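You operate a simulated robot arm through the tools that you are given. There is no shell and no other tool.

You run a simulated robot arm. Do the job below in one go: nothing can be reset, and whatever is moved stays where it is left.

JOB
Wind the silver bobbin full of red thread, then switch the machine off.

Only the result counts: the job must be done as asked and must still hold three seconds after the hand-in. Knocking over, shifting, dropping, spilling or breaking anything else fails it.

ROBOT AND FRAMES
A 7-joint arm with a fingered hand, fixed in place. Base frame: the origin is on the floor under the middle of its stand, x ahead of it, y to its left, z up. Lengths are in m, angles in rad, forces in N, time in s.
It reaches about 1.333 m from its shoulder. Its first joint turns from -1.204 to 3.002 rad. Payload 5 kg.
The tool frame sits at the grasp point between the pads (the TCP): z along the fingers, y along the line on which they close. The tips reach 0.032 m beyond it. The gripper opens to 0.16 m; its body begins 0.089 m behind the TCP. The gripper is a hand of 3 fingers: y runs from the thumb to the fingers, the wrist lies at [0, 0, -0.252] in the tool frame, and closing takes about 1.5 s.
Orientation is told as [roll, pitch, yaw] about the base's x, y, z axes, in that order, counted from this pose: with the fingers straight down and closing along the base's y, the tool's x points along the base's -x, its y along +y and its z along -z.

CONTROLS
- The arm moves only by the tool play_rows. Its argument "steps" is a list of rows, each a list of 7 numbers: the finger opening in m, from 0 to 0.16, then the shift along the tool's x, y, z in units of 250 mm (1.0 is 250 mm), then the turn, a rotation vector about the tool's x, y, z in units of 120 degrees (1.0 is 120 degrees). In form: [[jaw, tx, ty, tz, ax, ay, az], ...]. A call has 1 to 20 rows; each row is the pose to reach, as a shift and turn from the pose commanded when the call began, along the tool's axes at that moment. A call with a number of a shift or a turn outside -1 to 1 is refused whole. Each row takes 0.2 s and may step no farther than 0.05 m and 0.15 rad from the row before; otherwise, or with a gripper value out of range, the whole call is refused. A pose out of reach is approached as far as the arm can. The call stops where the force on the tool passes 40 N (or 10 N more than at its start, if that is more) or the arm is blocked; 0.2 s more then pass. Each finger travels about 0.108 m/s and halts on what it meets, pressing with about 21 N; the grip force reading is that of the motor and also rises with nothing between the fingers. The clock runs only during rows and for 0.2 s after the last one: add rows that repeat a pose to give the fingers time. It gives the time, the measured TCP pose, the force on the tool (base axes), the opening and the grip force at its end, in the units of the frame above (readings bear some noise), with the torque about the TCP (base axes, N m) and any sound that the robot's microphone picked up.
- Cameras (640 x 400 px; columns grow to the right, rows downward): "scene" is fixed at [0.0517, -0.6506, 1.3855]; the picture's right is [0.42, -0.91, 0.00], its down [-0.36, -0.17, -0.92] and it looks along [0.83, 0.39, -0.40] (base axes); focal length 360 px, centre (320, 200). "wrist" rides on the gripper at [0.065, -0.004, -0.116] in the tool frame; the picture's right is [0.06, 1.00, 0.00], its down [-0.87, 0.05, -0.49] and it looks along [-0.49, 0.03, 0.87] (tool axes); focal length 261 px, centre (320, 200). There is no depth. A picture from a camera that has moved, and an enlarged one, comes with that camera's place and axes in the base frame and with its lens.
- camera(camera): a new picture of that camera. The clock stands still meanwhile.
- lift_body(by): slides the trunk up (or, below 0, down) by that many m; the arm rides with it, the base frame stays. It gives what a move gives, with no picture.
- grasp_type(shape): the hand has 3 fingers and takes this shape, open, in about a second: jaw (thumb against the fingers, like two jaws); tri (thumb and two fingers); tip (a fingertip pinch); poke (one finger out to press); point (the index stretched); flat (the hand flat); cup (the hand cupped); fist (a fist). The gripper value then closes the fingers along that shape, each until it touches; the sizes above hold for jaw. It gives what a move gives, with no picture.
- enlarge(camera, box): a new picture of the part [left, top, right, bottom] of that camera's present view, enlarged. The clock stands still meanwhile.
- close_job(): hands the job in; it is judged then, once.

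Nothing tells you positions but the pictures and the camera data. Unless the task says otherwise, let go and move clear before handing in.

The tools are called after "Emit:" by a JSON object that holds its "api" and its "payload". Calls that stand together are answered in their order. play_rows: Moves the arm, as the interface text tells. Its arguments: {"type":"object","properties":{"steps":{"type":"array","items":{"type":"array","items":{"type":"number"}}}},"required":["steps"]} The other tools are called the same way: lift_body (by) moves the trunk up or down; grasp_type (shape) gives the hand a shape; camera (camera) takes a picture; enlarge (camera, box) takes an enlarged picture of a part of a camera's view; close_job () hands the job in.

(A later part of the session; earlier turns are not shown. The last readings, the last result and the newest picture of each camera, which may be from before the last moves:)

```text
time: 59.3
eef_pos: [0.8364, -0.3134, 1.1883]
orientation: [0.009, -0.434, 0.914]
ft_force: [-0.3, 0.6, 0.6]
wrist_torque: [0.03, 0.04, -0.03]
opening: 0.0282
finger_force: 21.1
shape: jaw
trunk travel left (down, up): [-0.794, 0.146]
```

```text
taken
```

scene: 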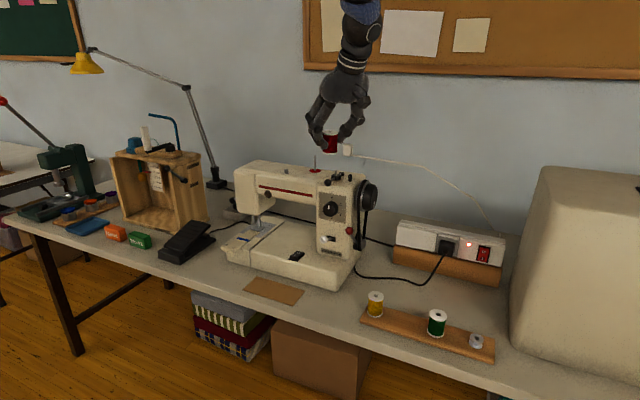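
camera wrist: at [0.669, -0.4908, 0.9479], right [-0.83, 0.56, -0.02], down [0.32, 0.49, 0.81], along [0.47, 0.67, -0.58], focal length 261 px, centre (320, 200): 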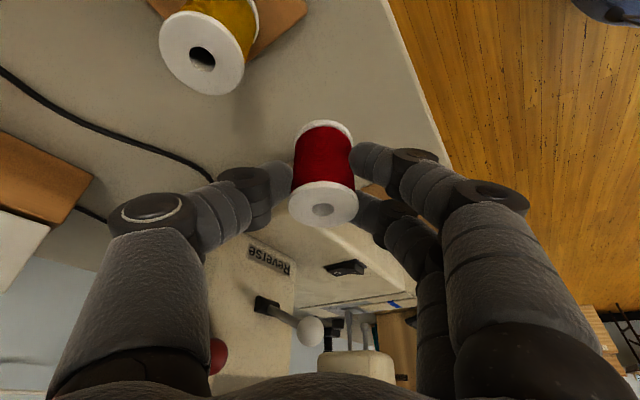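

Emit:
{"api": "play_rows", "payload": {"steps": [[0.01, -0.1165, -0.0235, 0.0526, 0, 0, 0], [0.01, -0.233, -0.047, 0.1052, 0, 0, 0], [0.01, -0.3495, -0.0705, 0.1578, 0, 0, 0], [0.01, -0.466, -0.094, 0.2104, 0, 0, 0], [0.01, -0.466, -0.094, 0.2104, 0, 0, 0]]}}

Emit:
{"api": "camera", "payload": {"camera": "wrist"}}

Emit:
{"api": "enlarge", "payload": {"camera": "wrist", "box": [240, 20, 400, 240]}}

Emit:
{"api": "enlarge", "payload": {"camera": "scene", "box": [270, 100, 370, 200]}}

```text
time: 60.5
eef_pos: [0.9285, -0.2268, 1.1927]
orientation: [0.008, -0.436, 0.912]
ft_force: [-0.2, -0.2, 0.3]
wrist_torque: [-0.01, -0.03, 0.01]
opening: 0.0281
finger_force: 20.9
shape: jaw
trunk travel left (down, up): [-0.794, 0.146]
```

```text
taken
camera wrist: at [0.8673, -0.3166, 1.2698], right [-0.83, 0.56, -0.02], down [0.31, 0.49, 0.81], along [0.47, 0.67, -0.58], focal length 261 px, centre (320, 200)
```

wrist: 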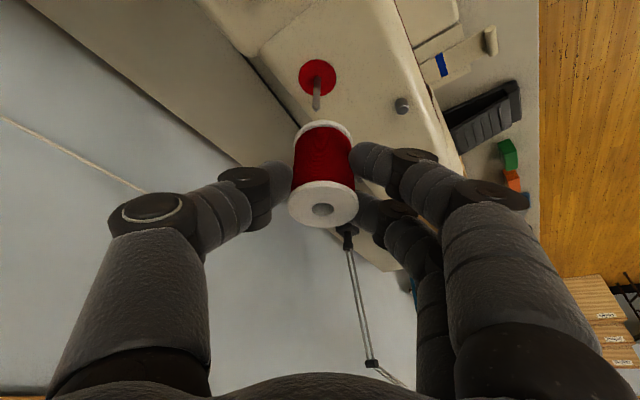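

```text
1.82 times, centred on (320, 130) of wrist
camera zoom: at [0.8673, -0.3166, 1.2698], right [-0.83, 0.56, -0.02], down [0.31, 0.49, 0.81], along [0.47, 0.67, -0.58], focal length 474 px, centre (320, 327)
```

zoom: 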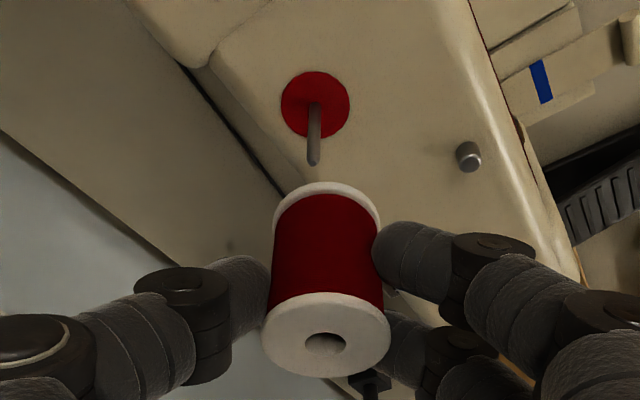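

```text
4.00 times, centred on (320, 150) of scene
camera zoom: at [0.0517, -0.6506, 1.3855], right [0.42, -0.91, 0.0], down [-0.36, -0.17, -0.92], along [0.83, 0.39, -0.4], focal length 1441 px, centre (320, 400)
```

zoom: 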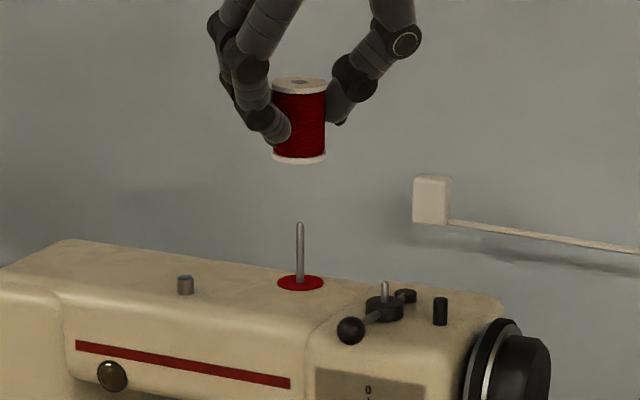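

The pin and spool are both in view. I'll measure their relative offset more precisely with enlarged views from both cameras.

Emit:
{"api": "enlarge", "payload": {"camera": "scene", "box": [295, 115, 335, 175]}}

Emit:
{"api": "enlarge", "payload": {"camera": "wrist", "box": [280, 50, 370, 140]}}

Emit:
{"api": "enlarge", "payload": {"camera": "wrist", "box": [280, 115, 370, 235]}}

```text
6.67 times, centred on (315, 145) of scene
camera zoom: at [0.0517, -0.6506, 1.3855], right [0.42, -0.91, 0.0], down [-0.36, -0.17, -0.92], along [0.83, 0.39, -0.4], focal length 2402 px, centre (353, 567)
```

zoom: 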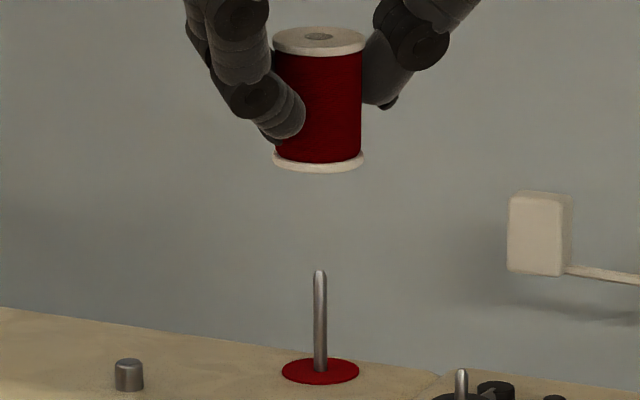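

```text
4.44 times, centred on (325, 95) of wrist
camera zoom: at [0.8673, -0.3166, 1.2698], right [-0.83, 0.56, -0.02], down [0.31, 0.49, 0.81], along [0.47, 0.67, -0.58], focal length 1158 px, centre (298, 667)
```

zoom: 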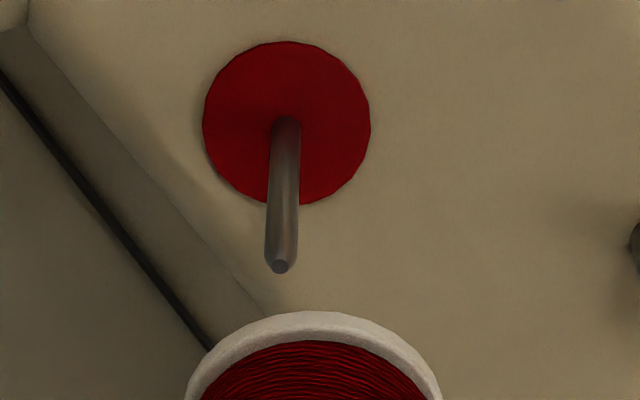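

```text
3.33 times, centred on (325, 175) of wrist
camera zoom: at [0.8673, -0.3166, 1.2698], right [-0.83, 0.56, -0.02], down [0.31, 0.49, 0.81], along [0.47, 0.67, -0.58], focal length 869 px, centre (303, 283)
```

zoom: 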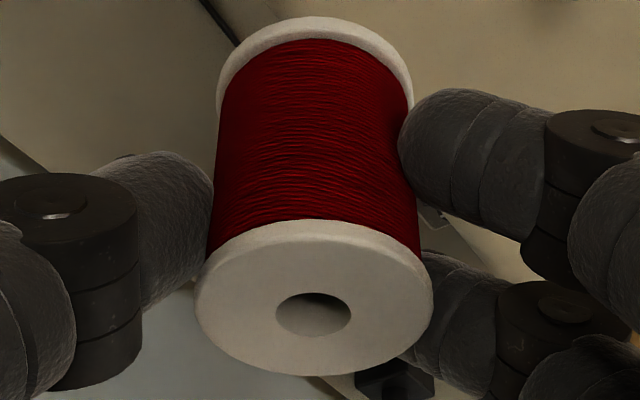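

The spool axis is about 9 mm short in x and 4 mm short in y of the pin. I'll correct that and re-check.

Emit:
{"api": "play_rows", "payload": {"steps": [[0.01, -0.031, -0.02, 0.0146, 0, 0, 0], [0.01, -0.031, -0.02, 0.0146, 0, 0, 0], [0.01, -0.031, -0.02, 0.0146, 0, 0, 0]]}}

Emit:
{"api": "enlarge", "payload": {"camera": "scene", "box": [295, 115, 335, 175]}}

Emit:
{"api": "enlarge", "payload": {"camera": "wrist", "box": [280, 50, 370, 140]}}

Emit:
{"api": "enlarge", "payload": {"camera": "wrist", "box": [280, 115, 370, 235]}}

```text
time: 61.3
eef_pos: [0.9394, -0.2234, 1.1907]
orientation: [0.009, -0.434, 0.913]
ft_force: [0.2, 0.5, 0.4]
wrist_torque: [0.0, 0.02, 0.01]
opening: 0.028
finger_force: 21.1
shape: jaw
trunk travel left (down, up): [-0.794, 0.146]
```

```text
6.67 times, centred on (315, 145) of scene
camera zoom: at [0.0517, -0.6506, 1.3855], right [0.42, -0.91, 0.0], down [-0.36, -0.17, -0.92], along [0.83, 0.39, -0.4], focal length 2402 px, centre (353, 567)
```

zoom: 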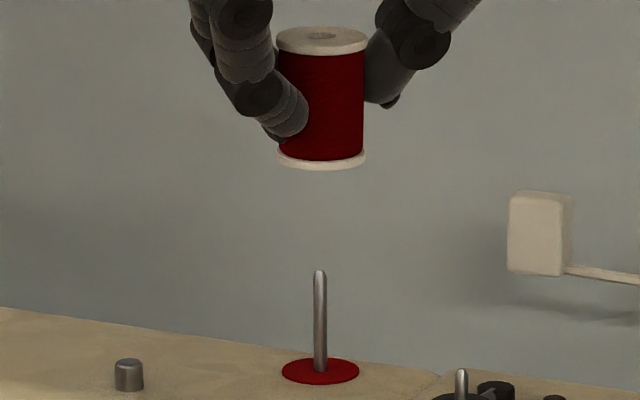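

```text
4.44 times, centred on (325, 95) of wrist
camera zoom: at [0.879, -0.3123, 1.2679], right [-0.83, 0.56, -0.02], down [0.32, 0.49, 0.81], along [0.47, 0.67, -0.58], focal length 1158 px, centre (298, 667)
```

zoom: 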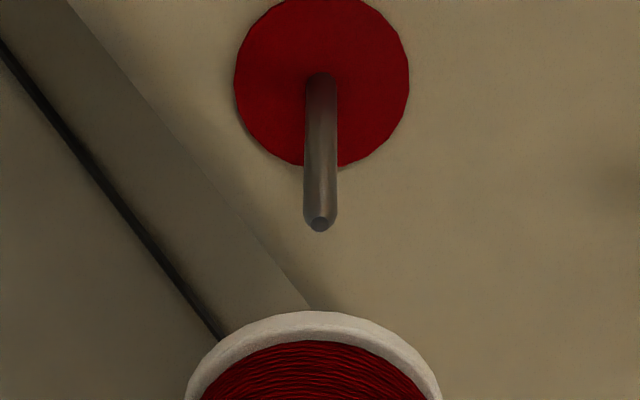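

```text
3.33 times, centred on (325, 175) of wrist
camera zoom: at [0.879, -0.3123, 1.2679], right [-0.83, 0.56, -0.02], down [0.32, 0.49, 0.81], along [0.47, 0.67, -0.58], focal length 869 px, centre (303, 283)
```

zoom: 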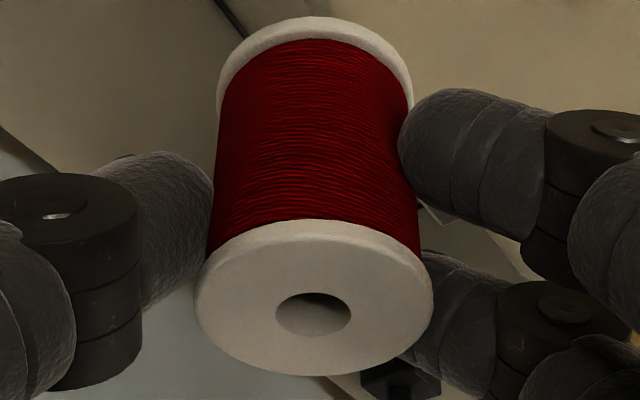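

Now within ~2 mm. I'll make the last small correction and lower with the trunk toward the pin tip.

Emit:
{"api": "play_rows", "payload": {"steps": [[0.01, 0.0044, 0.0063, -0.002, 0, 0, 0], [0.01, 0.0044, 0.0063, -0.002, 0, 0, 0]]}}

Emit:
{"api": "lift_body", "payload": {"by": -0.036}}

Emit:
{"api": "enlarge", "payload": {"camera": "scene", "box": [295, 125, 335, 185]}}

Emit:
{"api": "enlarge", "payload": {"camera": "wrist", "box": [270, 60, 370, 160]}}

```text
time: 61.9
eef_pos: [0.9368, -0.2246, 1.1903]
orientation: [0.01, -0.435, 0.914]
ft_force: [0.0, -0.3, -0.2]
wrist_torque: [0.0, 0.03, 0.01]
opening: 0.0279
finger_force: 20.6
shape: jaw
trunk travel left (down, up): [-0.794, 0.146]
```

```text
time: 62.7
eef_pos: [0.937, -0.223, 1.1563]
orientation: [0.009, -0.436, 0.914]
ft_force: [0.3, -0.1, -0.5]
wrist_torque: [-0.02, 0.0, -0.03]
opening: 0.0278
finger_force: 20.8
shape: jaw
trunk travel left (down, up): [-0.758, 0.182]
```

```text
6.67 times, centred on (315, 155) of scene
camera zoom: at [0.0517, -0.6506, 1.3855], right [0.42, -0.91, 0.0], down [-0.36, -0.17, -0.92], along [0.83, 0.39, -0.4], focal length 2402 px, centre (353, 500)
```

zoom: 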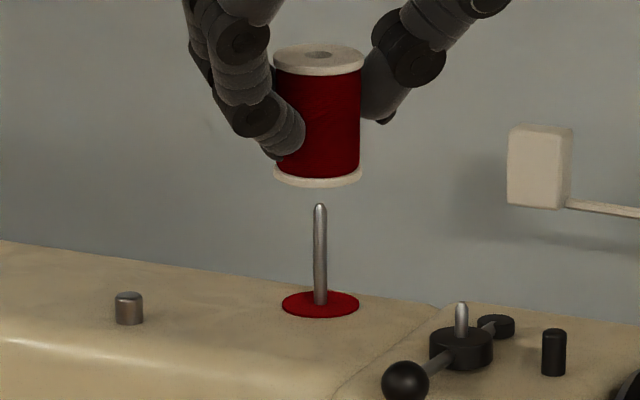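

```text
4.00 times, centred on (320, 110) of wrist
camera zoom: at [0.876, -0.312, 1.2329], right [-0.83, 0.56, -0.02], down [0.31, 0.49, 0.81], along [0.47, 0.67, -0.58], focal length 1043 px, centre (320, 560)
```

zoom: 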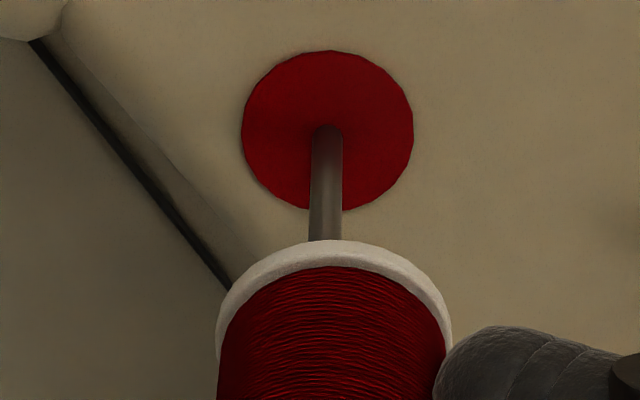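

Offset is now ~1.5 mm, inside the hole's clearance. Lowering onto the pin in steps.

Emit:
{"api": "lift_body", "payload": {"by": -0.015}}

Emit:
{"api": "enlarge", "payload": {"camera": "scene", "box": [295, 125, 335, 185]}}

Emit:
{"api": "enlarge", "payload": {"camera": "wrist", "box": [270, 60, 370, 240]}}

```text
time: 63.4
eef_pos: [0.9369, -0.2228, 1.1409]
orientation: [0.009, -0.436, 0.914]
ft_force: [-0.2, -0.2, -0.7]
wrist_torque: [0.01, -0.03, 0.02]
opening: 0.0283
finger_force: 20.9
shape: jaw
trunk travel left (down, up): [-0.743, 0.197]
```

```text
6.67 times, centred on (315, 155) of scene
camera zoom: at [0.0517, -0.6506, 1.3855], right [0.42, -0.91, 0.0], down [-0.36, -0.17, -0.92], along [0.83, 0.39, -0.4], focal length 2402 px, centre (353, 500)
```

zoom: 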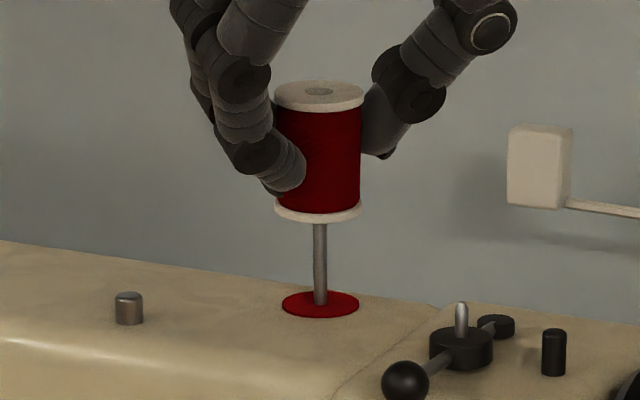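

```text
2.22 times, centred on (320, 150) of wrist
camera zoom: at [0.8761, -0.3121, 1.2175], right [-0.83, 0.56, -0.02], down [0.31, 0.49, 0.81], along [0.47, 0.67, -0.58], focal length 579 px, centre (320, 311)
```

zoom: 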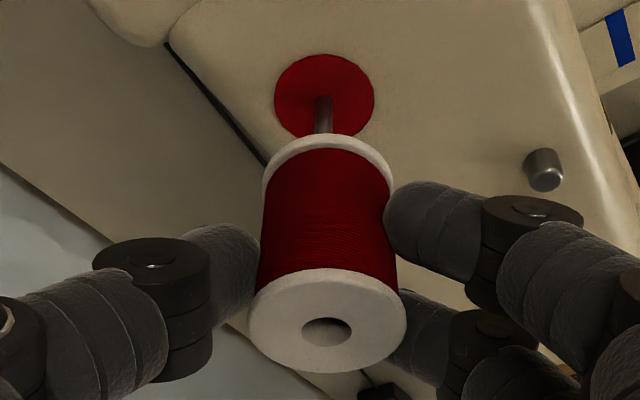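

No contact force and the tip has entered the hole. Continue down in steps.

Emit:
{"api": "lift_body", "payload": {"by": -0.015}}

Emit:
{"api": "lift_body", "payload": {"by": -0.012}}

Emit:
{"api": "enlarge", "payload": {"camera": "scene", "box": [295, 125, 335, 185]}}

```text
time: 64.0
eef_pos: [0.9378, -0.2239, 1.1267]
orientation: [0.009, -0.438, 0.912]
ft_force: [-0.4, -0.2, -0.5]
wrist_torque: [-0.03, 0.01, -0.01]
opening: 0.0279
finger_force: 20.5
shape: jaw
trunk travel left (down, up): [-0.728, 0.212]
```

```text
time: 64.6
eef_pos: [0.9375, -0.2232, 1.1126]
orientation: [0.009, -0.436, 0.912]
ft_force: [-0.3, 0.2, -0.5]
wrist_torque: [0.0, 0.01, -0.04]
opening: 0.0282
finger_force: 20.6
shape: jaw
trunk travel left (down, up): [-0.716, 0.224]
```

```text
6.67 times, centred on (315, 155) of scene
camera zoom: at [0.0517, -0.6506, 1.3855], right [0.42, -0.91, 0.0], down [-0.36, -0.17, -0.92], along [0.83, 0.39, -0.4], focal length 2402 px, centre (353, 500)
```

zoom: 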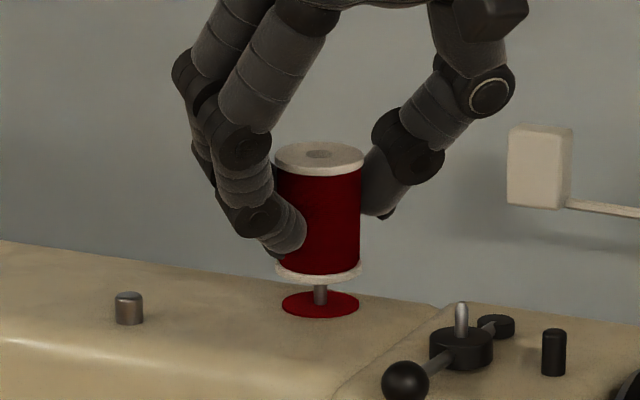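

The spool is sliding down the pin. A little more until it rests on the red felt.

Emit:
{"api": "lift_body", "payload": {"by": -0.006}}

Emit:
{"api": "lift_body", "payload": {"by": -0.002}}

Emit:
{"api": "enlarge", "payload": {"camera": "scene", "box": [305, 140, 335, 185]}}

```text
time: 65.1
eef_pos: [0.9383, -0.222, 1.1081]
orientation: [0.008, -0.436, 0.914]
ft_force: [1.8, 0.8, -0.6]
wrist_torque: [-0.02, -0.01, 0.02]
opening: 0.0282
finger_force: 21.2
shape: jaw
trunk travel left (down, up): [-0.71, 0.23]
```

```text
time: 65.7
eef_pos: [0.9376, -0.2229, 1.1051]
orientation: [0.009, -0.433, 0.913]
ft_force: [0.3, 1.8, -0.2]
wrist_torque: [-0.04, -0.04, 0.0]
opening: 0.0279
finger_force: 21.1
shape: jaw
trunk travel left (down, up): [-0.708, 0.232]
```

```text
8.89 times, centred on (320, 162) of scene
camera zoom: at [0.0517, -0.6506, 1.3855], right [0.42, -0.91, 0.0], down [-0.36, -0.17, -0.92], along [0.83, 0.39, -0.4], focal length 3202 px, centre (320, 533)
```

zoom: 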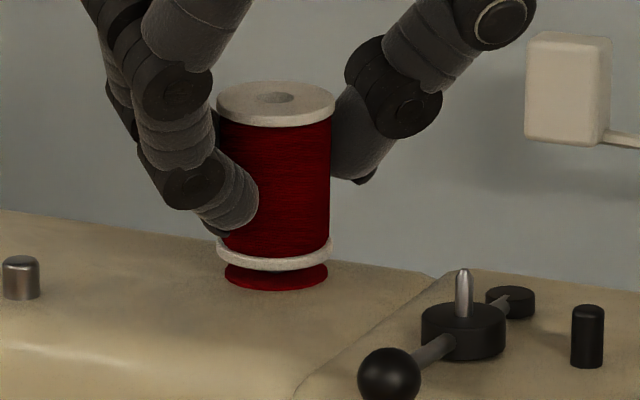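

Emit:
{"api": "lift_body", "payload": {"by": -0.002}}

Emit:
{"api": "lift_body", "payload": {"by": -0.0015}}

```text
time: 66.2
eef_pos: [0.9374, -0.223, 1.1021]
orientation: [0.01, -0.435, 0.913]
ft_force: [2.3, 0.8, -0.1]
wrist_torque: [0.0, 0.01, 0.0]
opening: 0.0282
finger_force: 20.9
shape: jaw
trunk travel left (down, up): [-0.706, 0.234]
```

```text
time: 66.7
eef_pos: [0.9378, -0.223, 1.1006]
orientation: [0.009, -0.435, 0.913]
ft_force: [1.4, 0.2, 0.0]
wrist_torque: [0.03, 0.0, 0.01]
opening: 0.028
finger_force: 20.3
shape: jaw
trunk travel left (down, up): [-0.705, 0.235]
```

Emit:
{"api": "lift_body", "payload": {"by": -0.002}}

Emit:
{"api": "enlarge", "payload": {"camera": "scene", "box": [305, 140, 335, 185]}}

```text
time: 67.2
eef_pos: [0.9367, -0.2225, 1.0995]
orientation: [0.009, -0.434, 0.912]
ft_force: [1.9, 0.5, -0.3]
wrist_torque: [0.0, 0.01, -0.02]
opening: 0.0282
finger_force: 21.2
shape: jaw
trunk travel left (down, up): [-0.703, 0.237]
```

```text
8.89 times, centred on (320, 162) of scene
camera zoom: at [0.0517, -0.6506, 1.3855], right [0.42, -0.91, 0.0], down [-0.36, -0.17, -0.92], along [0.83, 0.39, -0.4], focal length 3202 px, centre (320, 533)
```

zoom: 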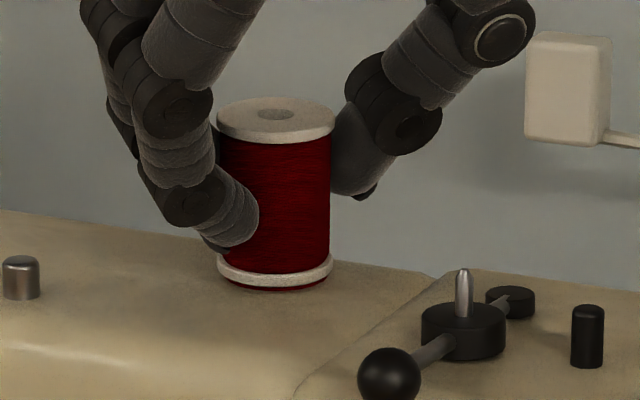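

Seated within a millimetre or two. I'll open the fingers gently and then back off upward with the trunk.

Emit:
{"api": "play_rows", "payload": {"steps": [[0.035, 0, 0, 0, 0, 0, 0], [0.042, 0, 0, 0, 0, 0, 0], [0.05, 0, 0, 0, 0, 0, 0], [0.058, 0, 0, 0, 0, 0, 0], [0.066, 0, 0, 0, 0, 0, 0], [0.066, 0, 0, 0, 0, 0, 0]]}}

Emit:
{"api": "camera", "payload": {"camera": "wrist"}}

Emit:
{"api": "enlarge", "payload": {"camera": "scene", "box": [290, 120, 350, 190]}}

```text
time: 68.6
eef_pos: [0.9386, -0.2227, 1.0999]
orientation: [0.009, -0.436, 0.912]
ft_force: [-0.8, 0.5, -0.2]
wrist_torque: [-0.02, -0.01, 0.02]
opening: 0.0652
finger_force: 0.1
shape: jaw
trunk travel left (down, up): [-0.703, 0.237]
```

```text
taken
camera wrist: at [0.8763, -0.3123, 1.1767], right [-0.83, 0.56, -0.02], down [0.32, 0.49, 0.81], along [0.47, 0.67, -0.58], focal length 261 px, centre (320, 200)
```

wrist: 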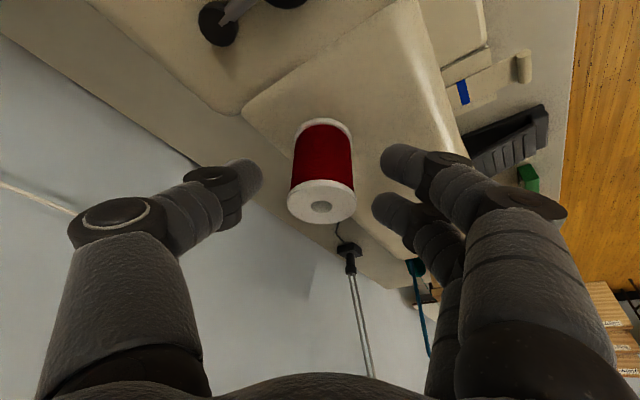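

```text
5.71 times, centred on (320, 155) of scene
camera zoom: at [0.0517, -0.6506, 1.3855], right [0.42, -0.91, 0.0], down [-0.36, -0.17, -0.92], along [0.83, 0.39, -0.4], focal length 2059 px, centre (320, 457)
```

zoom: 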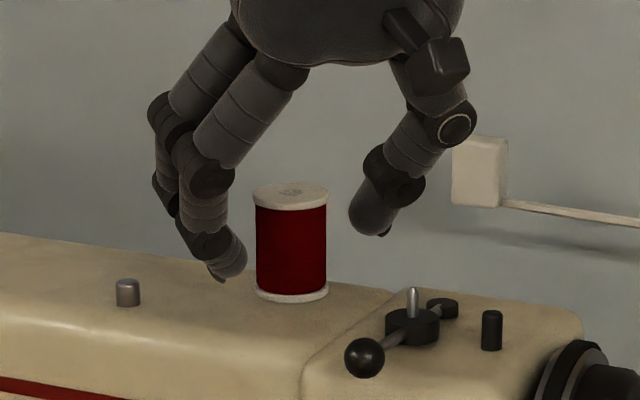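

The red spool sits on the spool pin. I'll rise clear and move back to the right, upright, toward the bobbin on the rack.

Emit:
{"api": "lift_body", "payload": {"by": 0.1}}

Emit:
{"api": "play_rows", "payload": {"steps": [[0.08, 0.126, -0.026, -0.06, 0, 0, 0], [0.08, 0.253, -0.053, -0.119, 0, 0, 0], [0.08, 0.379, -0.079, -0.179, 0, 0.052, 0], [0.08, 0.505, -0.105, -0.238, 0, 0.104, 0], [0.08, 0.632, -0.132, -0.298, 0, 0.156, 0], [0.08, 0.758, -0.158, -0.357, 0, 0.2083, 0]]}}

Emit:
{"api": "camera", "payload": {"camera": "scene"}}

```text
time: 69.9
eef_pos: [0.9377, -0.223, 1.198]
orientation: [0.011, -0.436, 0.912]
ft_force: [-0.3, 0.1, 0.8]
wrist_torque: [-0.02, 0.0, 0.04]
opening: 0.0655
finger_force: 0.1
shape: jaw
trunk travel left (down, up): [-0.803, 0.137]
```

```text
time: 71.3
eef_pos: [0.8416, -0.4147, 1.1997]
orientation: [0.009, 0.002, 0.917]
ft_force: [-0.1, -0.1, -0.3]
wrist_torque: [0.04, -0.01, 0.0]
opening: 0.0793
finger_force: 0.0
shape: jaw
trunk travel left (down, up): [-0.803, 0.137]
```

```text
taken
```

scene: 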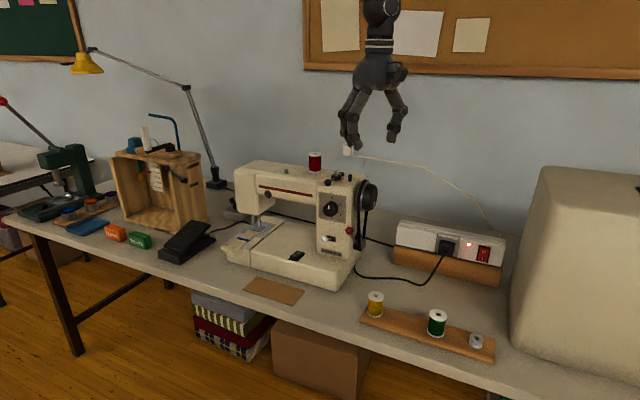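

The spool stays put. Moving to above the bobbin with yaw ~70°.

Emit:
{"api": "play_rows", "payload": {"steps": [[0.08, 0.122, -0.026, 0.05, 0, 0, -0.018], [0.08, 0.244, -0.052, 0.12, 0, 0, -0.036], [0.08, 0.366, -0.078, 0.22, 0, 0, -0.055], [0.08, 0.488, -0.104, 0.32, 0, 0, -0.073], [0.08, 0.61, -0.13, 0.42, 0, 0, -0.091], [0.08, 0.732, -0.157, 0.52, 0, 0, -0.109], [0.08, 0.854, -0.183, 0.62, 0, 0, -0.128], [0.08, 0.974, -0.209, 0.72, 0, 0, -0.146]]}}

Emit:
{"api": "camera", "payload": {"camera": "wrist"}}

Emit:
{"api": "camera", "payload": {"camera": "scene"}}

```text
time: 73.1
eef_pos: [0.733, -0.6385, 1.0173]
orientation: [0.006, -0.002, 1.224]
ft_force: [0.5, -0.1, 0.5]
wrist_torque: [0.04, -0.02, 0.0]
opening: 0.0795
finger_force: 0.1
shape: jaw
trunk travel left (down, up): [-0.803, 0.137]
```

```text
taken
camera wrist: at [0.7162, -0.7029, 1.1338], right [-0.96, 0.28, 0.01], down [0.25, 0.83, 0.49], along [0.13, 0.48, -0.87], focal length 261 px, centre (320, 200)
```

wrist: 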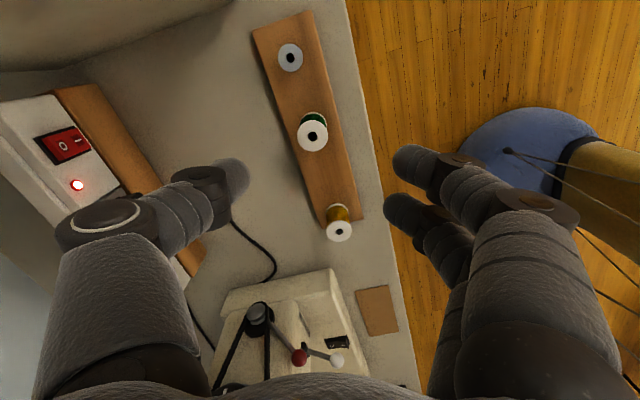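

```text
taken
```

scene: 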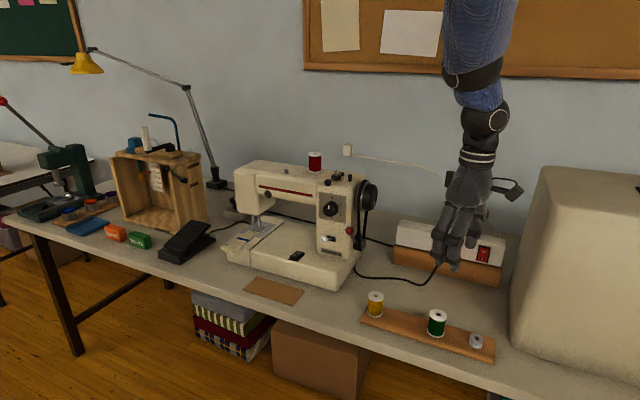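

The bobbin is at about (0.748, -0.704). I'll move above it and check clearance to the cover on the right.

Emit:
{"api": "play_rows", "payload": {"steps": [[0.07, 0.08, -0.05, 0.05, 0, 0, 0], [0.07, 0.16, -0.1, 0.12, 0, 0, 0], [0.07, 0.226, -0.1455, 0.2, 0, 0, 0], [0.07, 0.226, -0.1455, 0.28, 0, 0, 0], [0.07, 0.226, -0.1455, 0.36, 0, 0, 0]]}}

Emit:
{"api": "camera", "payload": {"camera": "wrist"}}

Emit:
{"api": "enlarge", "payload": {"camera": "scene", "box": [400, 150, 580, 380]}}

```text
time: 74.3
eef_pos: [0.7479, -0.7036, 0.9295]
orientation: [0.009, -0.001, 1.223]
ft_force: [0.3, 0.8, -0.4]
wrist_torque: [-0.03, -0.03, -0.02]
opening: 0.0708
finger_force: 0.1
shape: jaw
trunk travel left (down, up): [-0.803, 0.137]
```

```text
taken
camera wrist: at [0.7317, -0.7667, 1.0448], right [-0.96, 0.28, 0.01], down [0.25, 0.83, 0.49], along [0.13, 0.48, -0.87], focal length 261 px, centre (320, 200)
```

wrist: 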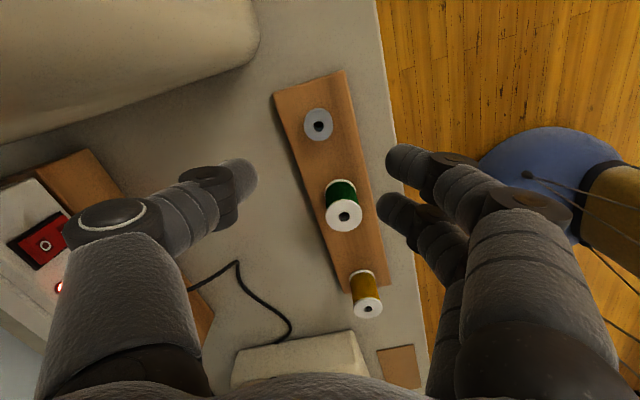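

```text
1.74 times, centred on (490, 265) of scene
camera zoom: at [0.0517, -0.6506, 1.3855], right [0.42, -0.91, 0.0], down [-0.36, -0.17, -0.92], along [0.83, 0.39, -0.4], focal length 627 px, centre (24, 87)
```

zoom: 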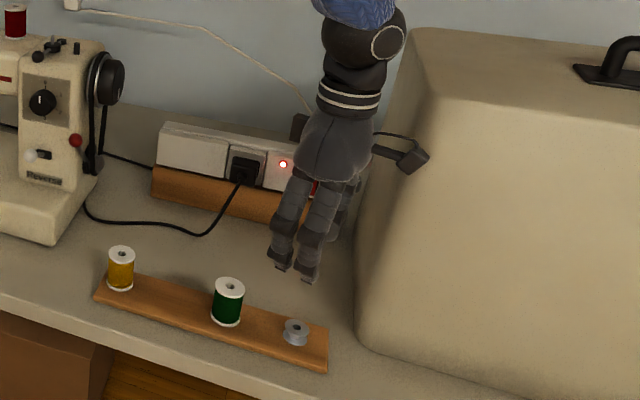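

Clearance to the cover is fine. Descend toward the bobbin.

Emit:
{"api": "play_rows", "payload": {"steps": [[0.06, 0.008, 0.002, 0.11, 0, 0, 0], [0.06, 0.008, 0.002, 0.22, 0, 0, 0], [0.06, 0.008, 0.002, 0.318, 0, 0, 0], [0.06, 0.008, 0.002, 0.318, 0, 0, 0]]}}

Emit:
{"api": "camera", "payload": {"camera": "wrist"}}

Emit:
{"api": "enlarge", "payload": {"camera": "scene", "box": [420, 250, 520, 370]}}

```text
time: 75.3
eef_pos: [0.7441, -0.7039, 0.8688]
orientation: [0.008, 0.0, 1.223]
ft_force: [0.7, -1.3, 0.0]
wrist_torque: [-0.02, 0.01, 0.04]
opening: 0.0602
finger_force: 0.0
shape: jaw
out of reach, approached as far as the arm can: row 3, 4
trunk travel left (down, up): [-0.803, 0.137]
```

```text
taken
camera wrist: at [0.7276, -0.7682, 0.9847], right [-0.96, 0.28, 0.01], down [0.25, 0.83, 0.49], along [0.13, 0.48, -0.87], focal length 261 px, centre (320, 200)
```

wrist: 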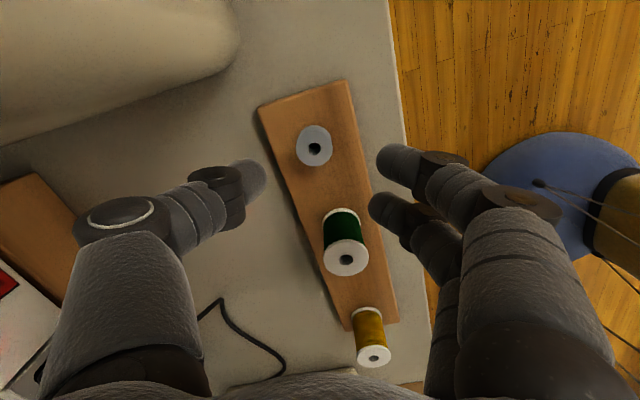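

```text
3.33 times, centred on (470, 310) of scene
camera zoom: at [0.0517, -0.6506, 1.3855], right [0.42, -0.91, 0.0], down [-0.36, -0.17, -0.92], along [0.83, 0.39, -0.4], focal length 1201 px, centre (-180, -167)
```

zoom: 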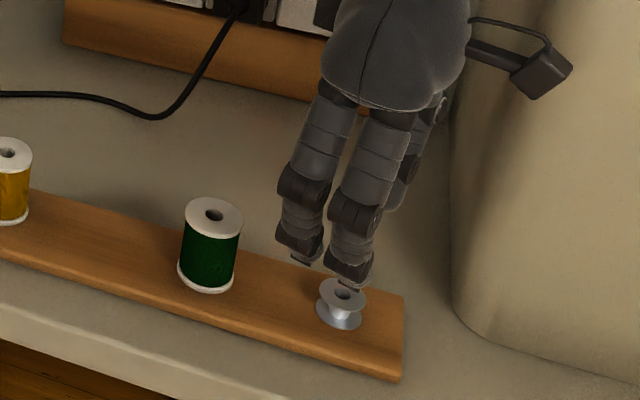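

The arm's lower limit again; I'll recentre slightly and then lower with the trunk.

Emit:
{"api": "play_rows", "payload": {"steps": [[0.06, 0.002, -0.018, -0.08, 0, 0, 0], [0.06, 0.002, -0.018, -0.08, 0, 0, 0]]}}

Emit:
{"api": "lift_body", "payload": {"by": -0.06}}

Emit:
{"api": "camera", "payload": {"camera": "wrist"}}

Emit:
{"api": "enlarge", "payload": {"camera": "scene", "box": [430, 270, 520, 370]}}

```text
time: 75.9
eef_pos: [0.7474, -0.7062, 0.8883]
orientation: [0.007, -0.002, 1.223]
ft_force: [0.3, 0.3, 0.1]
wrist_torque: [-0.05, -0.02, 0.02]
opening: 0.0602
finger_force: 0.1
shape: jaw
trunk travel left (down, up): [-0.803, 0.137]
```

```text
time: 76.9
eef_pos: [0.7471, -0.7077, 0.8288]
orientation: [0.006, -0.004, 1.223]
ft_force: [-0.2, -0.1, 0.3]
wrist_torque: [-0.03, 0.01, 0.03]
opening: 0.0603
finger_force: 0.0
shape: jaw
trunk travel left (down, up): [-0.742, 0.197]
```

```text
taken
camera wrist: at [0.7304, -0.7701, 0.945], right [-0.96, 0.28, 0.01], down [0.25, 0.83, 0.49], along [0.13, 0.48, -0.87], focal length 261 px, centre (320, 200)
```

wrist: 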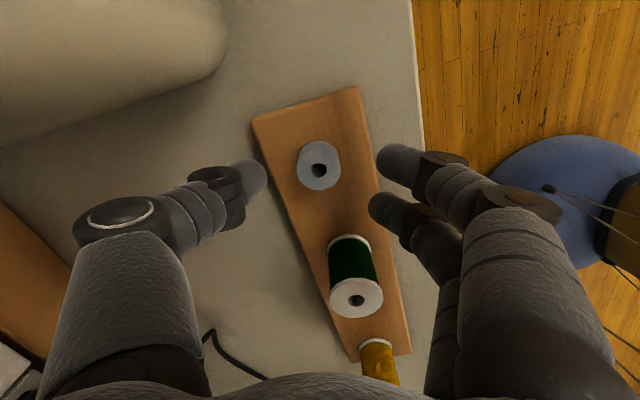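

```text
4.00 times, centred on (475, 320) of scene
camera zoom: at [0.0517, -0.6506, 1.3855], right [0.42, -0.91, 0.0], down [-0.36, -0.17, -0.92], along [0.83, 0.39, -0.4], focal length 1441 px, centre (-300, -280)
```

zoom: 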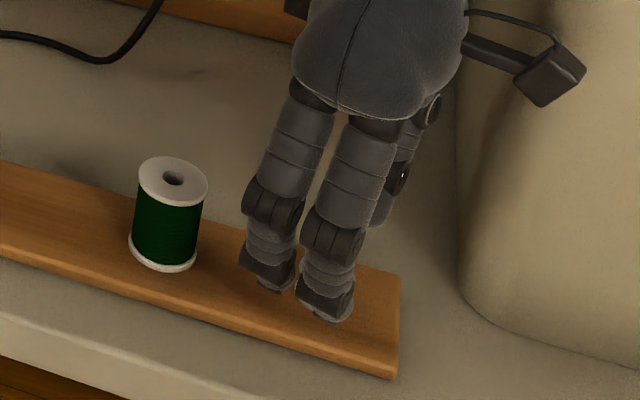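

Good. Lower the last 2.4 cm carefully.

Emit:
{"api": "lift_body", "payload": {"by": -0.018}}

Emit:
{"api": "lift_body", "payload": {"by": -0.006}}

Emit:
{"api": "camera", "payload": {"camera": "wrist"}}

Emit:
{"api": "enlarge", "payload": {"camera": "scene", "box": [440, 290, 510, 370]}}

```text
time: 77.6
eef_pos: [0.7454, -0.7065, 0.8114]
orientation: [0.007, -0.004, 1.223]
ft_force: [-0.3, -0.7, 1.0]
wrist_torque: [0.0, 0.04, -0.02]
opening: 0.0605
finger_force: 0.1
shape: jaw
trunk travel left (down, up): [-0.724, 0.215]
```

```text
time: 78.1
eef_pos: [0.7475, -0.7051, 0.8049]
orientation: [0.008, -0.002, 1.222]
ft_force: [0.8, 0.4, 1.4]
wrist_torque: [0.02, 0.02, 0.0]
opening: 0.0603
finger_force: 0.0
shape: jaw
trunk travel left (down, up): [-0.718, 0.221]
```

```text
taken
camera wrist: at [0.7302, -0.7699, 0.9211], right [-0.96, 0.28, 0.01], down [0.25, 0.83, 0.49], along [0.13, 0.48, -0.87], focal length 261 px, centre (320, 200)
```

wrist: 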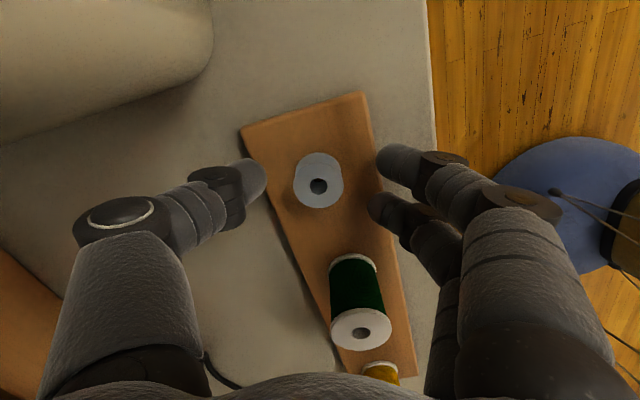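

```text
5.00 times, centred on (475, 330) of scene
camera zoom: at [0.0517, -0.6506, 1.3855], right [0.42, -0.91, 0.0], down [-0.36, -0.17, -0.92], along [0.83, 0.39, -0.4], focal length 1801 px, centre (-455, -450)
```

zoom: 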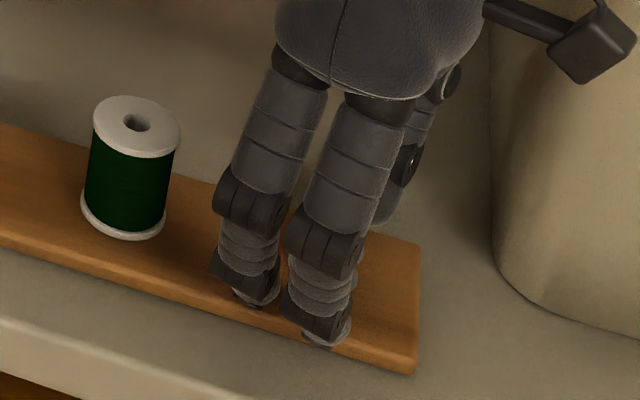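

The bobbin is centred between thumb and fingers. Closing gently.

Emit:
{"api": "play_rows", "payload": {"steps": [[0.052, 0, 0, 0, 0, 0, 0], [0.044, 0, 0, 0, 0, 0, 0], [0.036, 0, 0, 0, 0, 0, 0], [0.028, 0, 0, 0, 0, 0, 0], [0.02, 0, 0, 0, 0, 0, 0], [0.012, 0, 0, 0, 0, 0, 0], [0.01, 0, 0, 0, 0, 0, 0], [0.01, 0, 0, 0, 0, 0, 0]]}}

Emit:
{"api": "camera", "payload": {"camera": "wrist"}}

Emit:
{"api": "enlarge", "payload": {"camera": "scene", "box": [440, 290, 510, 370]}}

```text
time: 79.9
eef_pos: [0.7472, -0.7064, 0.8054]
orientation: [0.007, -0.001, 1.224]
ft_force: [1.0, -0.2, -0.5]
wrist_torque: [0.02, 0.0, 0.02]
opening: 0.0206
finger_force: 21.0
shape: jaw
trunk travel left (down, up): [-0.718, 0.221]
```

```text
taken
camera wrist: at [0.7304, -0.7701, 0.9208], right [-0.96, 0.28, 0.01], down [0.25, 0.83, 0.49], along [0.13, 0.48, -0.87], focal length 261 px, centre (320, 200)
```

wrist: 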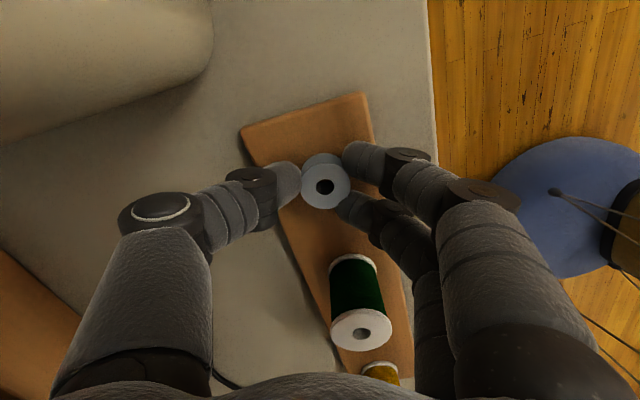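

```text
5.00 times, centred on (475, 330) of scene
camera zoom: at [0.0517, -0.6506, 1.3855], right [0.42, -0.91, 0.0], down [-0.36, -0.17, -0.92], along [0.83, 0.39, -0.4], focal length 1801 px, centre (-455, -450)
```

zoom: 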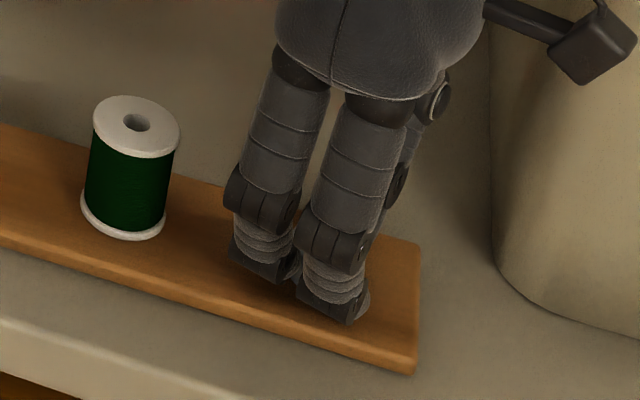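

The bobbin is gripped (opening 0.021, 21 N). Lift a little with the trunk and verify.

Emit:
{"api": "lift_body", "payload": {"by": 0.06}}

Emit:
{"api": "camera", "payload": {"camera": "wrist"}}

Emit:
{"api": "enlarge", "payload": {"camera": "wrist", "box": [280, 140, 370, 230]}}

Emit:
{"api": "enlarge", "payload": {"camera": "scene", "box": [430, 260, 510, 350]}}

```text
time: 80.9
eef_pos: [0.747, -0.7059, 0.8648]
orientation: [0.007, 0.0, 1.225]
ft_force: [-0.6, 0.1, -0.4]
wrist_torque: [-0.02, -0.01, -0.02]
opening: 0.021
finger_force: 21.1
shape: jaw
trunk travel left (down, up): [-0.779, 0.161]
```

```text
taken
camera wrist: at [0.7304, -0.7702, 0.9804], right [-0.96, 0.28, 0.01], down [0.25, 0.83, 0.49], along [0.13, 0.48, -0.87], focal length 261 px, centre (320, 200)
```

wrist: 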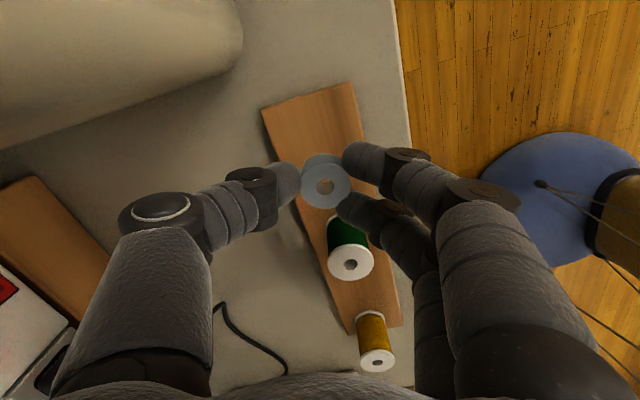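

```text
4.44 times, centred on (325, 185) of wrist
camera zoom: at [0.7304, -0.7702, 0.9804], right [-0.96, 0.28, 0.01], down [0.25, 0.83, 0.49], along [0.13, 0.48, -0.87], focal length 1158 px, centre (298, 267)
```

zoom: 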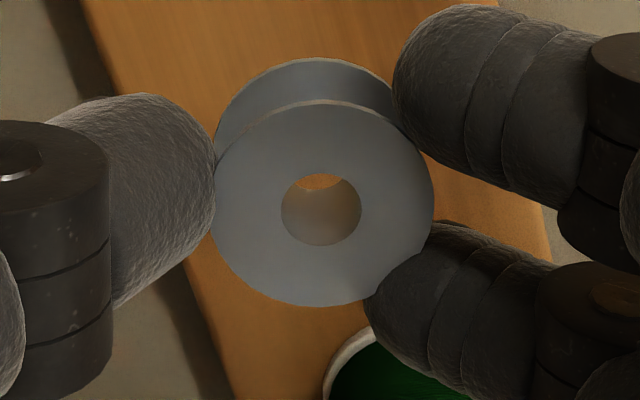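

```text
4.44 times, centred on (470, 305) of scene
camera zoom: at [0.0517, -0.6506, 1.3855], right [0.42, -0.91, 0.0], down [-0.36, -0.17, -0.92], along [0.83, 0.39, -0.4], focal length 1601 px, centre (-347, -267)
```

zoom: 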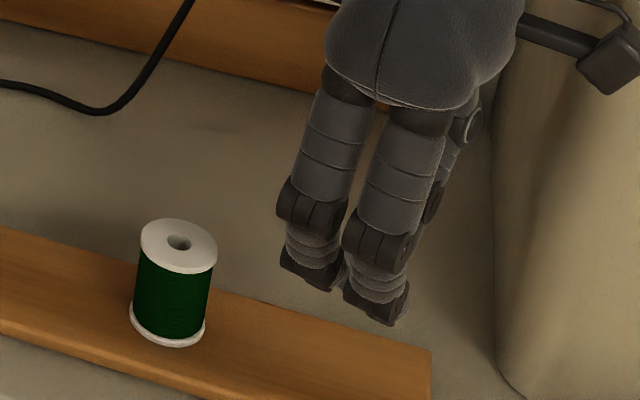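

The bobbin is held upright with its hole clear. I'll carry it up and over toward the winder spindle (about (0.9005, -0.2996), tip z≈1.076), turning to yaw 90° so the fingers straddle the black ball handle.

Emit:
{"api": "play_rows", "payload": {"steps": [[0.01, 0, 0, -0.1, 0, 0, 0], [0.01, 0, 0, -0.25, 0, 0, 0], [0.01, 0, 0, -0.4, 0, 0, 0], [0.01, 0, 0, -0.55, 0, 0, 0], [0.01, 0, 0, -0.7, 0, 0, 0], [0.01, 0, 0, -0.85, 0, 0, 0], [0.01, 0, 0, -1.0, 0, 0, 0]]}}

Emit:
{"api": "play_rows", "payload": {"steps": [[0.01, -0.05, 0, -0.1, 0, 0, 0], [0.01, -0.19, -0.003, -0.2, 0, 0, -0.033], [0.01, -0.33, -0.006, -0.2, 0, 0, -0.067], [0.01, -0.47, -0.009, -0.2, 0, 0, -0.1], [0.01, -0.61, -0.012, -0.2, 0, 0, -0.133], [0.01, -0.75, -0.015, -0.2, 0, 0, -0.166], [0.01, -0.867, -0.018, -0.2, 0, 0, -0.166]]}}

Emit:
{"api": "camera", "payload": {"camera": "wrist"}}

```text
time: 82.5
eef_pos: [0.7496, -0.7077, 1.1178]
orientation: [0.008, -0.002, 1.222]
ft_force: [0.7, 0.5, 0.3]
wrist_torque: [-0.06, -0.03, 0.01]
opening: 0.0209
finger_force: 21.2
shape: jaw
trunk travel left (down, up): [-0.779, 0.161]
```

```text
time: 84.1
eef_pos: [0.8287, -0.5054, 1.1636]
orientation: [0.006, -0.004, 1.571]
ft_force: [-0.4, 0.3, 0.4]
wrist_torque: [-0.02, 0.0, -0.03]
opening: 0.0207
finger_force: 20.7
shape: jaw
trunk travel left (down, up): [-0.779, 0.161]
```

```text
taken
camera wrist: at [0.8333, -0.5721, 1.2794], right [-1.0, -0.06, 0.01], down [-0.05, 0.87, 0.49], along [-0.04, 0.49, -0.87], focal length 261 px, centre (320, 200)
```

wrist: 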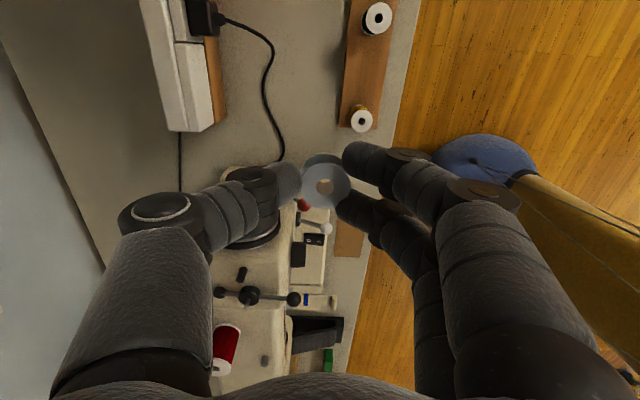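

The winder is visible now; I'll enlarge it for a precise measurement.

Emit:
{"api": "enlarge", "payload": {"camera": "wrist", "box": [210, 260, 310, 330]}}

Emit:
{"api": "play_rows", "payload": {"steps": [[0.01, -0.12, -0.08, 0, 0, 0, 0], [0.01, -0.24, -0.16, 0, 0, 0, 0], [0.01, -0.36, -0.24, 0, 0, 0, 0], [0.01, -0.42, -0.28, 0, 0, 0, 0], [0.01, -0.42, -0.28, 0, 0, 0, 0]]}}

Emit:
{"api": "camera", "payload": {"camera": "wrist"}}

Emit:
{"api": "enlarge", "payload": {"camera": "wrist", "box": [270, 200, 370, 280]}}

```text
5.71 times, centred on (260, 295) of wrist
camera zoom: at [0.8333, -0.5721, 1.2794], right [-1.0, -0.06, 0.01], down [-0.05, 0.87, 0.49], along [-0.04, 0.49, -0.87], focal length 1489 px, centre (663, -343)
```

zoom: 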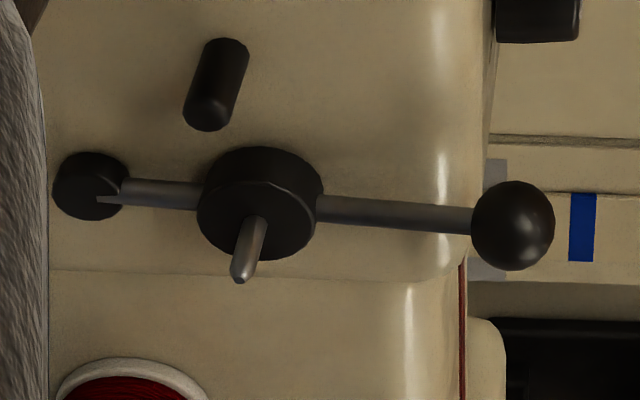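

```text
time: 85.3
eef_pos: [0.8974, -0.4007, 1.1654]
orientation: [0.005, -0.003, 1.569]
ft_force: [0.1, -0.3, -0.4]
wrist_torque: [0.01, -0.02, -0.01]
opening: 0.0206
finger_force: 20.8
shape: jaw
trunk travel left (down, up): [-0.779, 0.161]
```

```text
taken
camera wrist: at [0.9024, -0.4667, 1.2813], right [-1.0, -0.06, 0.01], down [-0.05, 0.87, 0.5], along [-0.04, 0.49, -0.87], focal length 261 px, centre (320, 200)
```

wrist: 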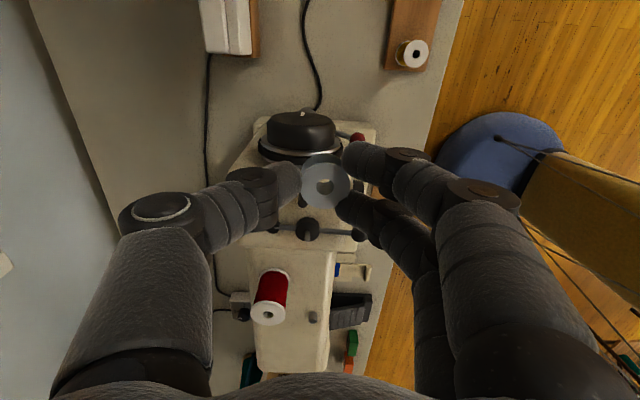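

```text
5.00 times, centred on (320, 240) of wrist
camera zoom: at [0.9024, -0.4667, 1.2813], right [-1.0, -0.06, 0.01], down [-0.05, 0.87, 0.5], along [-0.04, 0.49, -0.87], focal length 1303 px, centre (320, 0)
```

zoom: 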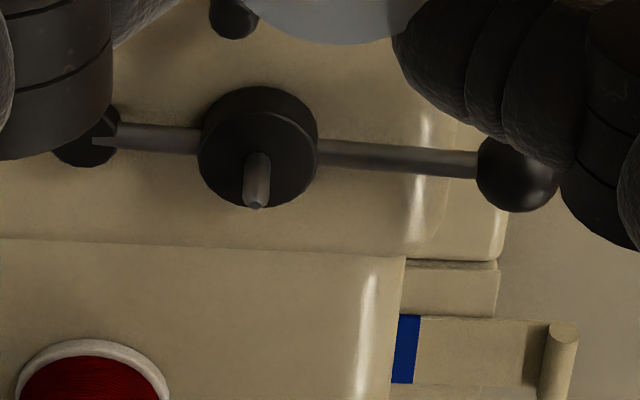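

The wrist camera puts the spindle at about (0.903, -0.3025); the bobbin needs to move by (+0.009, +0.097). I'll move above it and check from both cameras.

Emit:
{"api": "play_rows", "payload": {"steps": [[0.01, -0.13, -0.012, 0.01, 0, 0, 0], [0.01, -0.26, -0.024, 0.02, 0, 0, 0], [0.01, -0.388, -0.036, 0.02, 0, 0, 0], [0.01, -0.388, -0.036, 0.02, 0, 0, 0], [0.01, -0.388, -0.036, 0.02, 0, 0, 0]]}}

Emit:
{"api": "enlarge", "payload": {"camera": "wrist", "box": [270, 120, 370, 220]}}

Emit:
{"api": "enlarge", "payload": {"camera": "scene", "box": [310, 140, 360, 190]}}

Emit:
{"api": "camera", "payload": {"camera": "scene"}}

```text
time: 86.5
eef_pos: [0.8983, -0.3051, 1.1622]
orientation: [0.003, -0.008, 1.572]
ft_force: [-0.9, -0.1, 0.1]
wrist_torque: [-0.03, 0.0, -0.03]
opening: 0.0205
finger_force: 20.9
shape: jaw
out of reach, approached as far as the arm can: row 3, 4, 5
trunk travel left (down, up): [-0.779, 0.161]
```

```text
4.00 times, centred on (320, 170) of wrist
camera zoom: at [0.9046, -0.3721, 1.277], right [-1.0, -0.06, 0.0], down [-0.05, 0.87, 0.5], along [-0.03, 0.5, -0.87], focal length 1043 px, centre (320, 320)
```

zoom: 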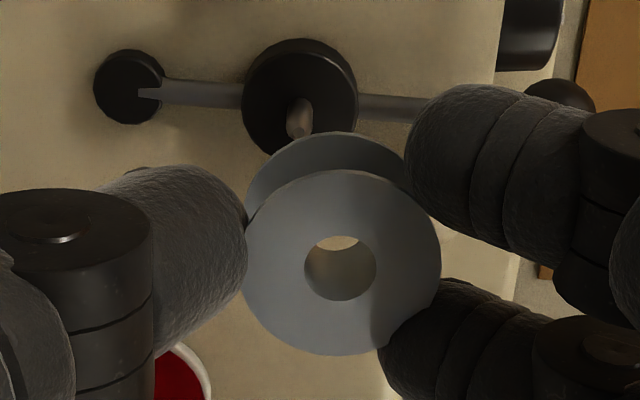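

```text
8.00 times, centred on (335, 165) of scene
camera zoom: at [0.0517, -0.6506, 1.3855], right [0.42, -0.91, 0.0], down [-0.36, -0.17, -0.92], along [0.83, 0.39, -0.4], focal length 2882 px, centre (200, 480)
```

zoom: 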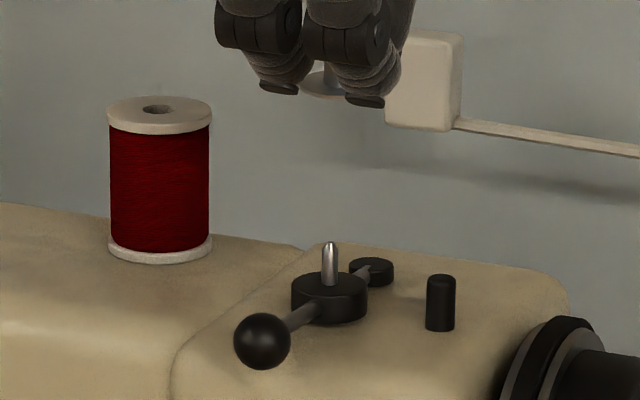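

```text
taken
```

scene: 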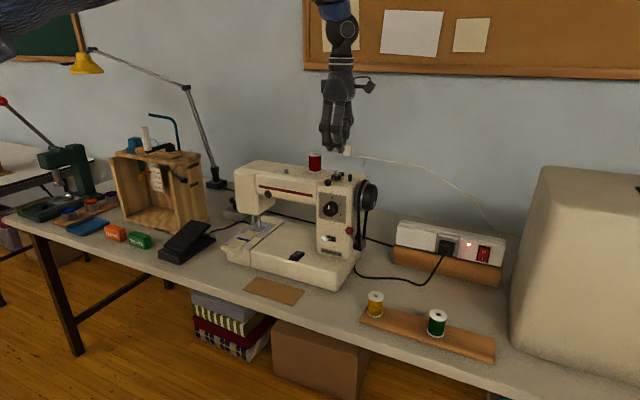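

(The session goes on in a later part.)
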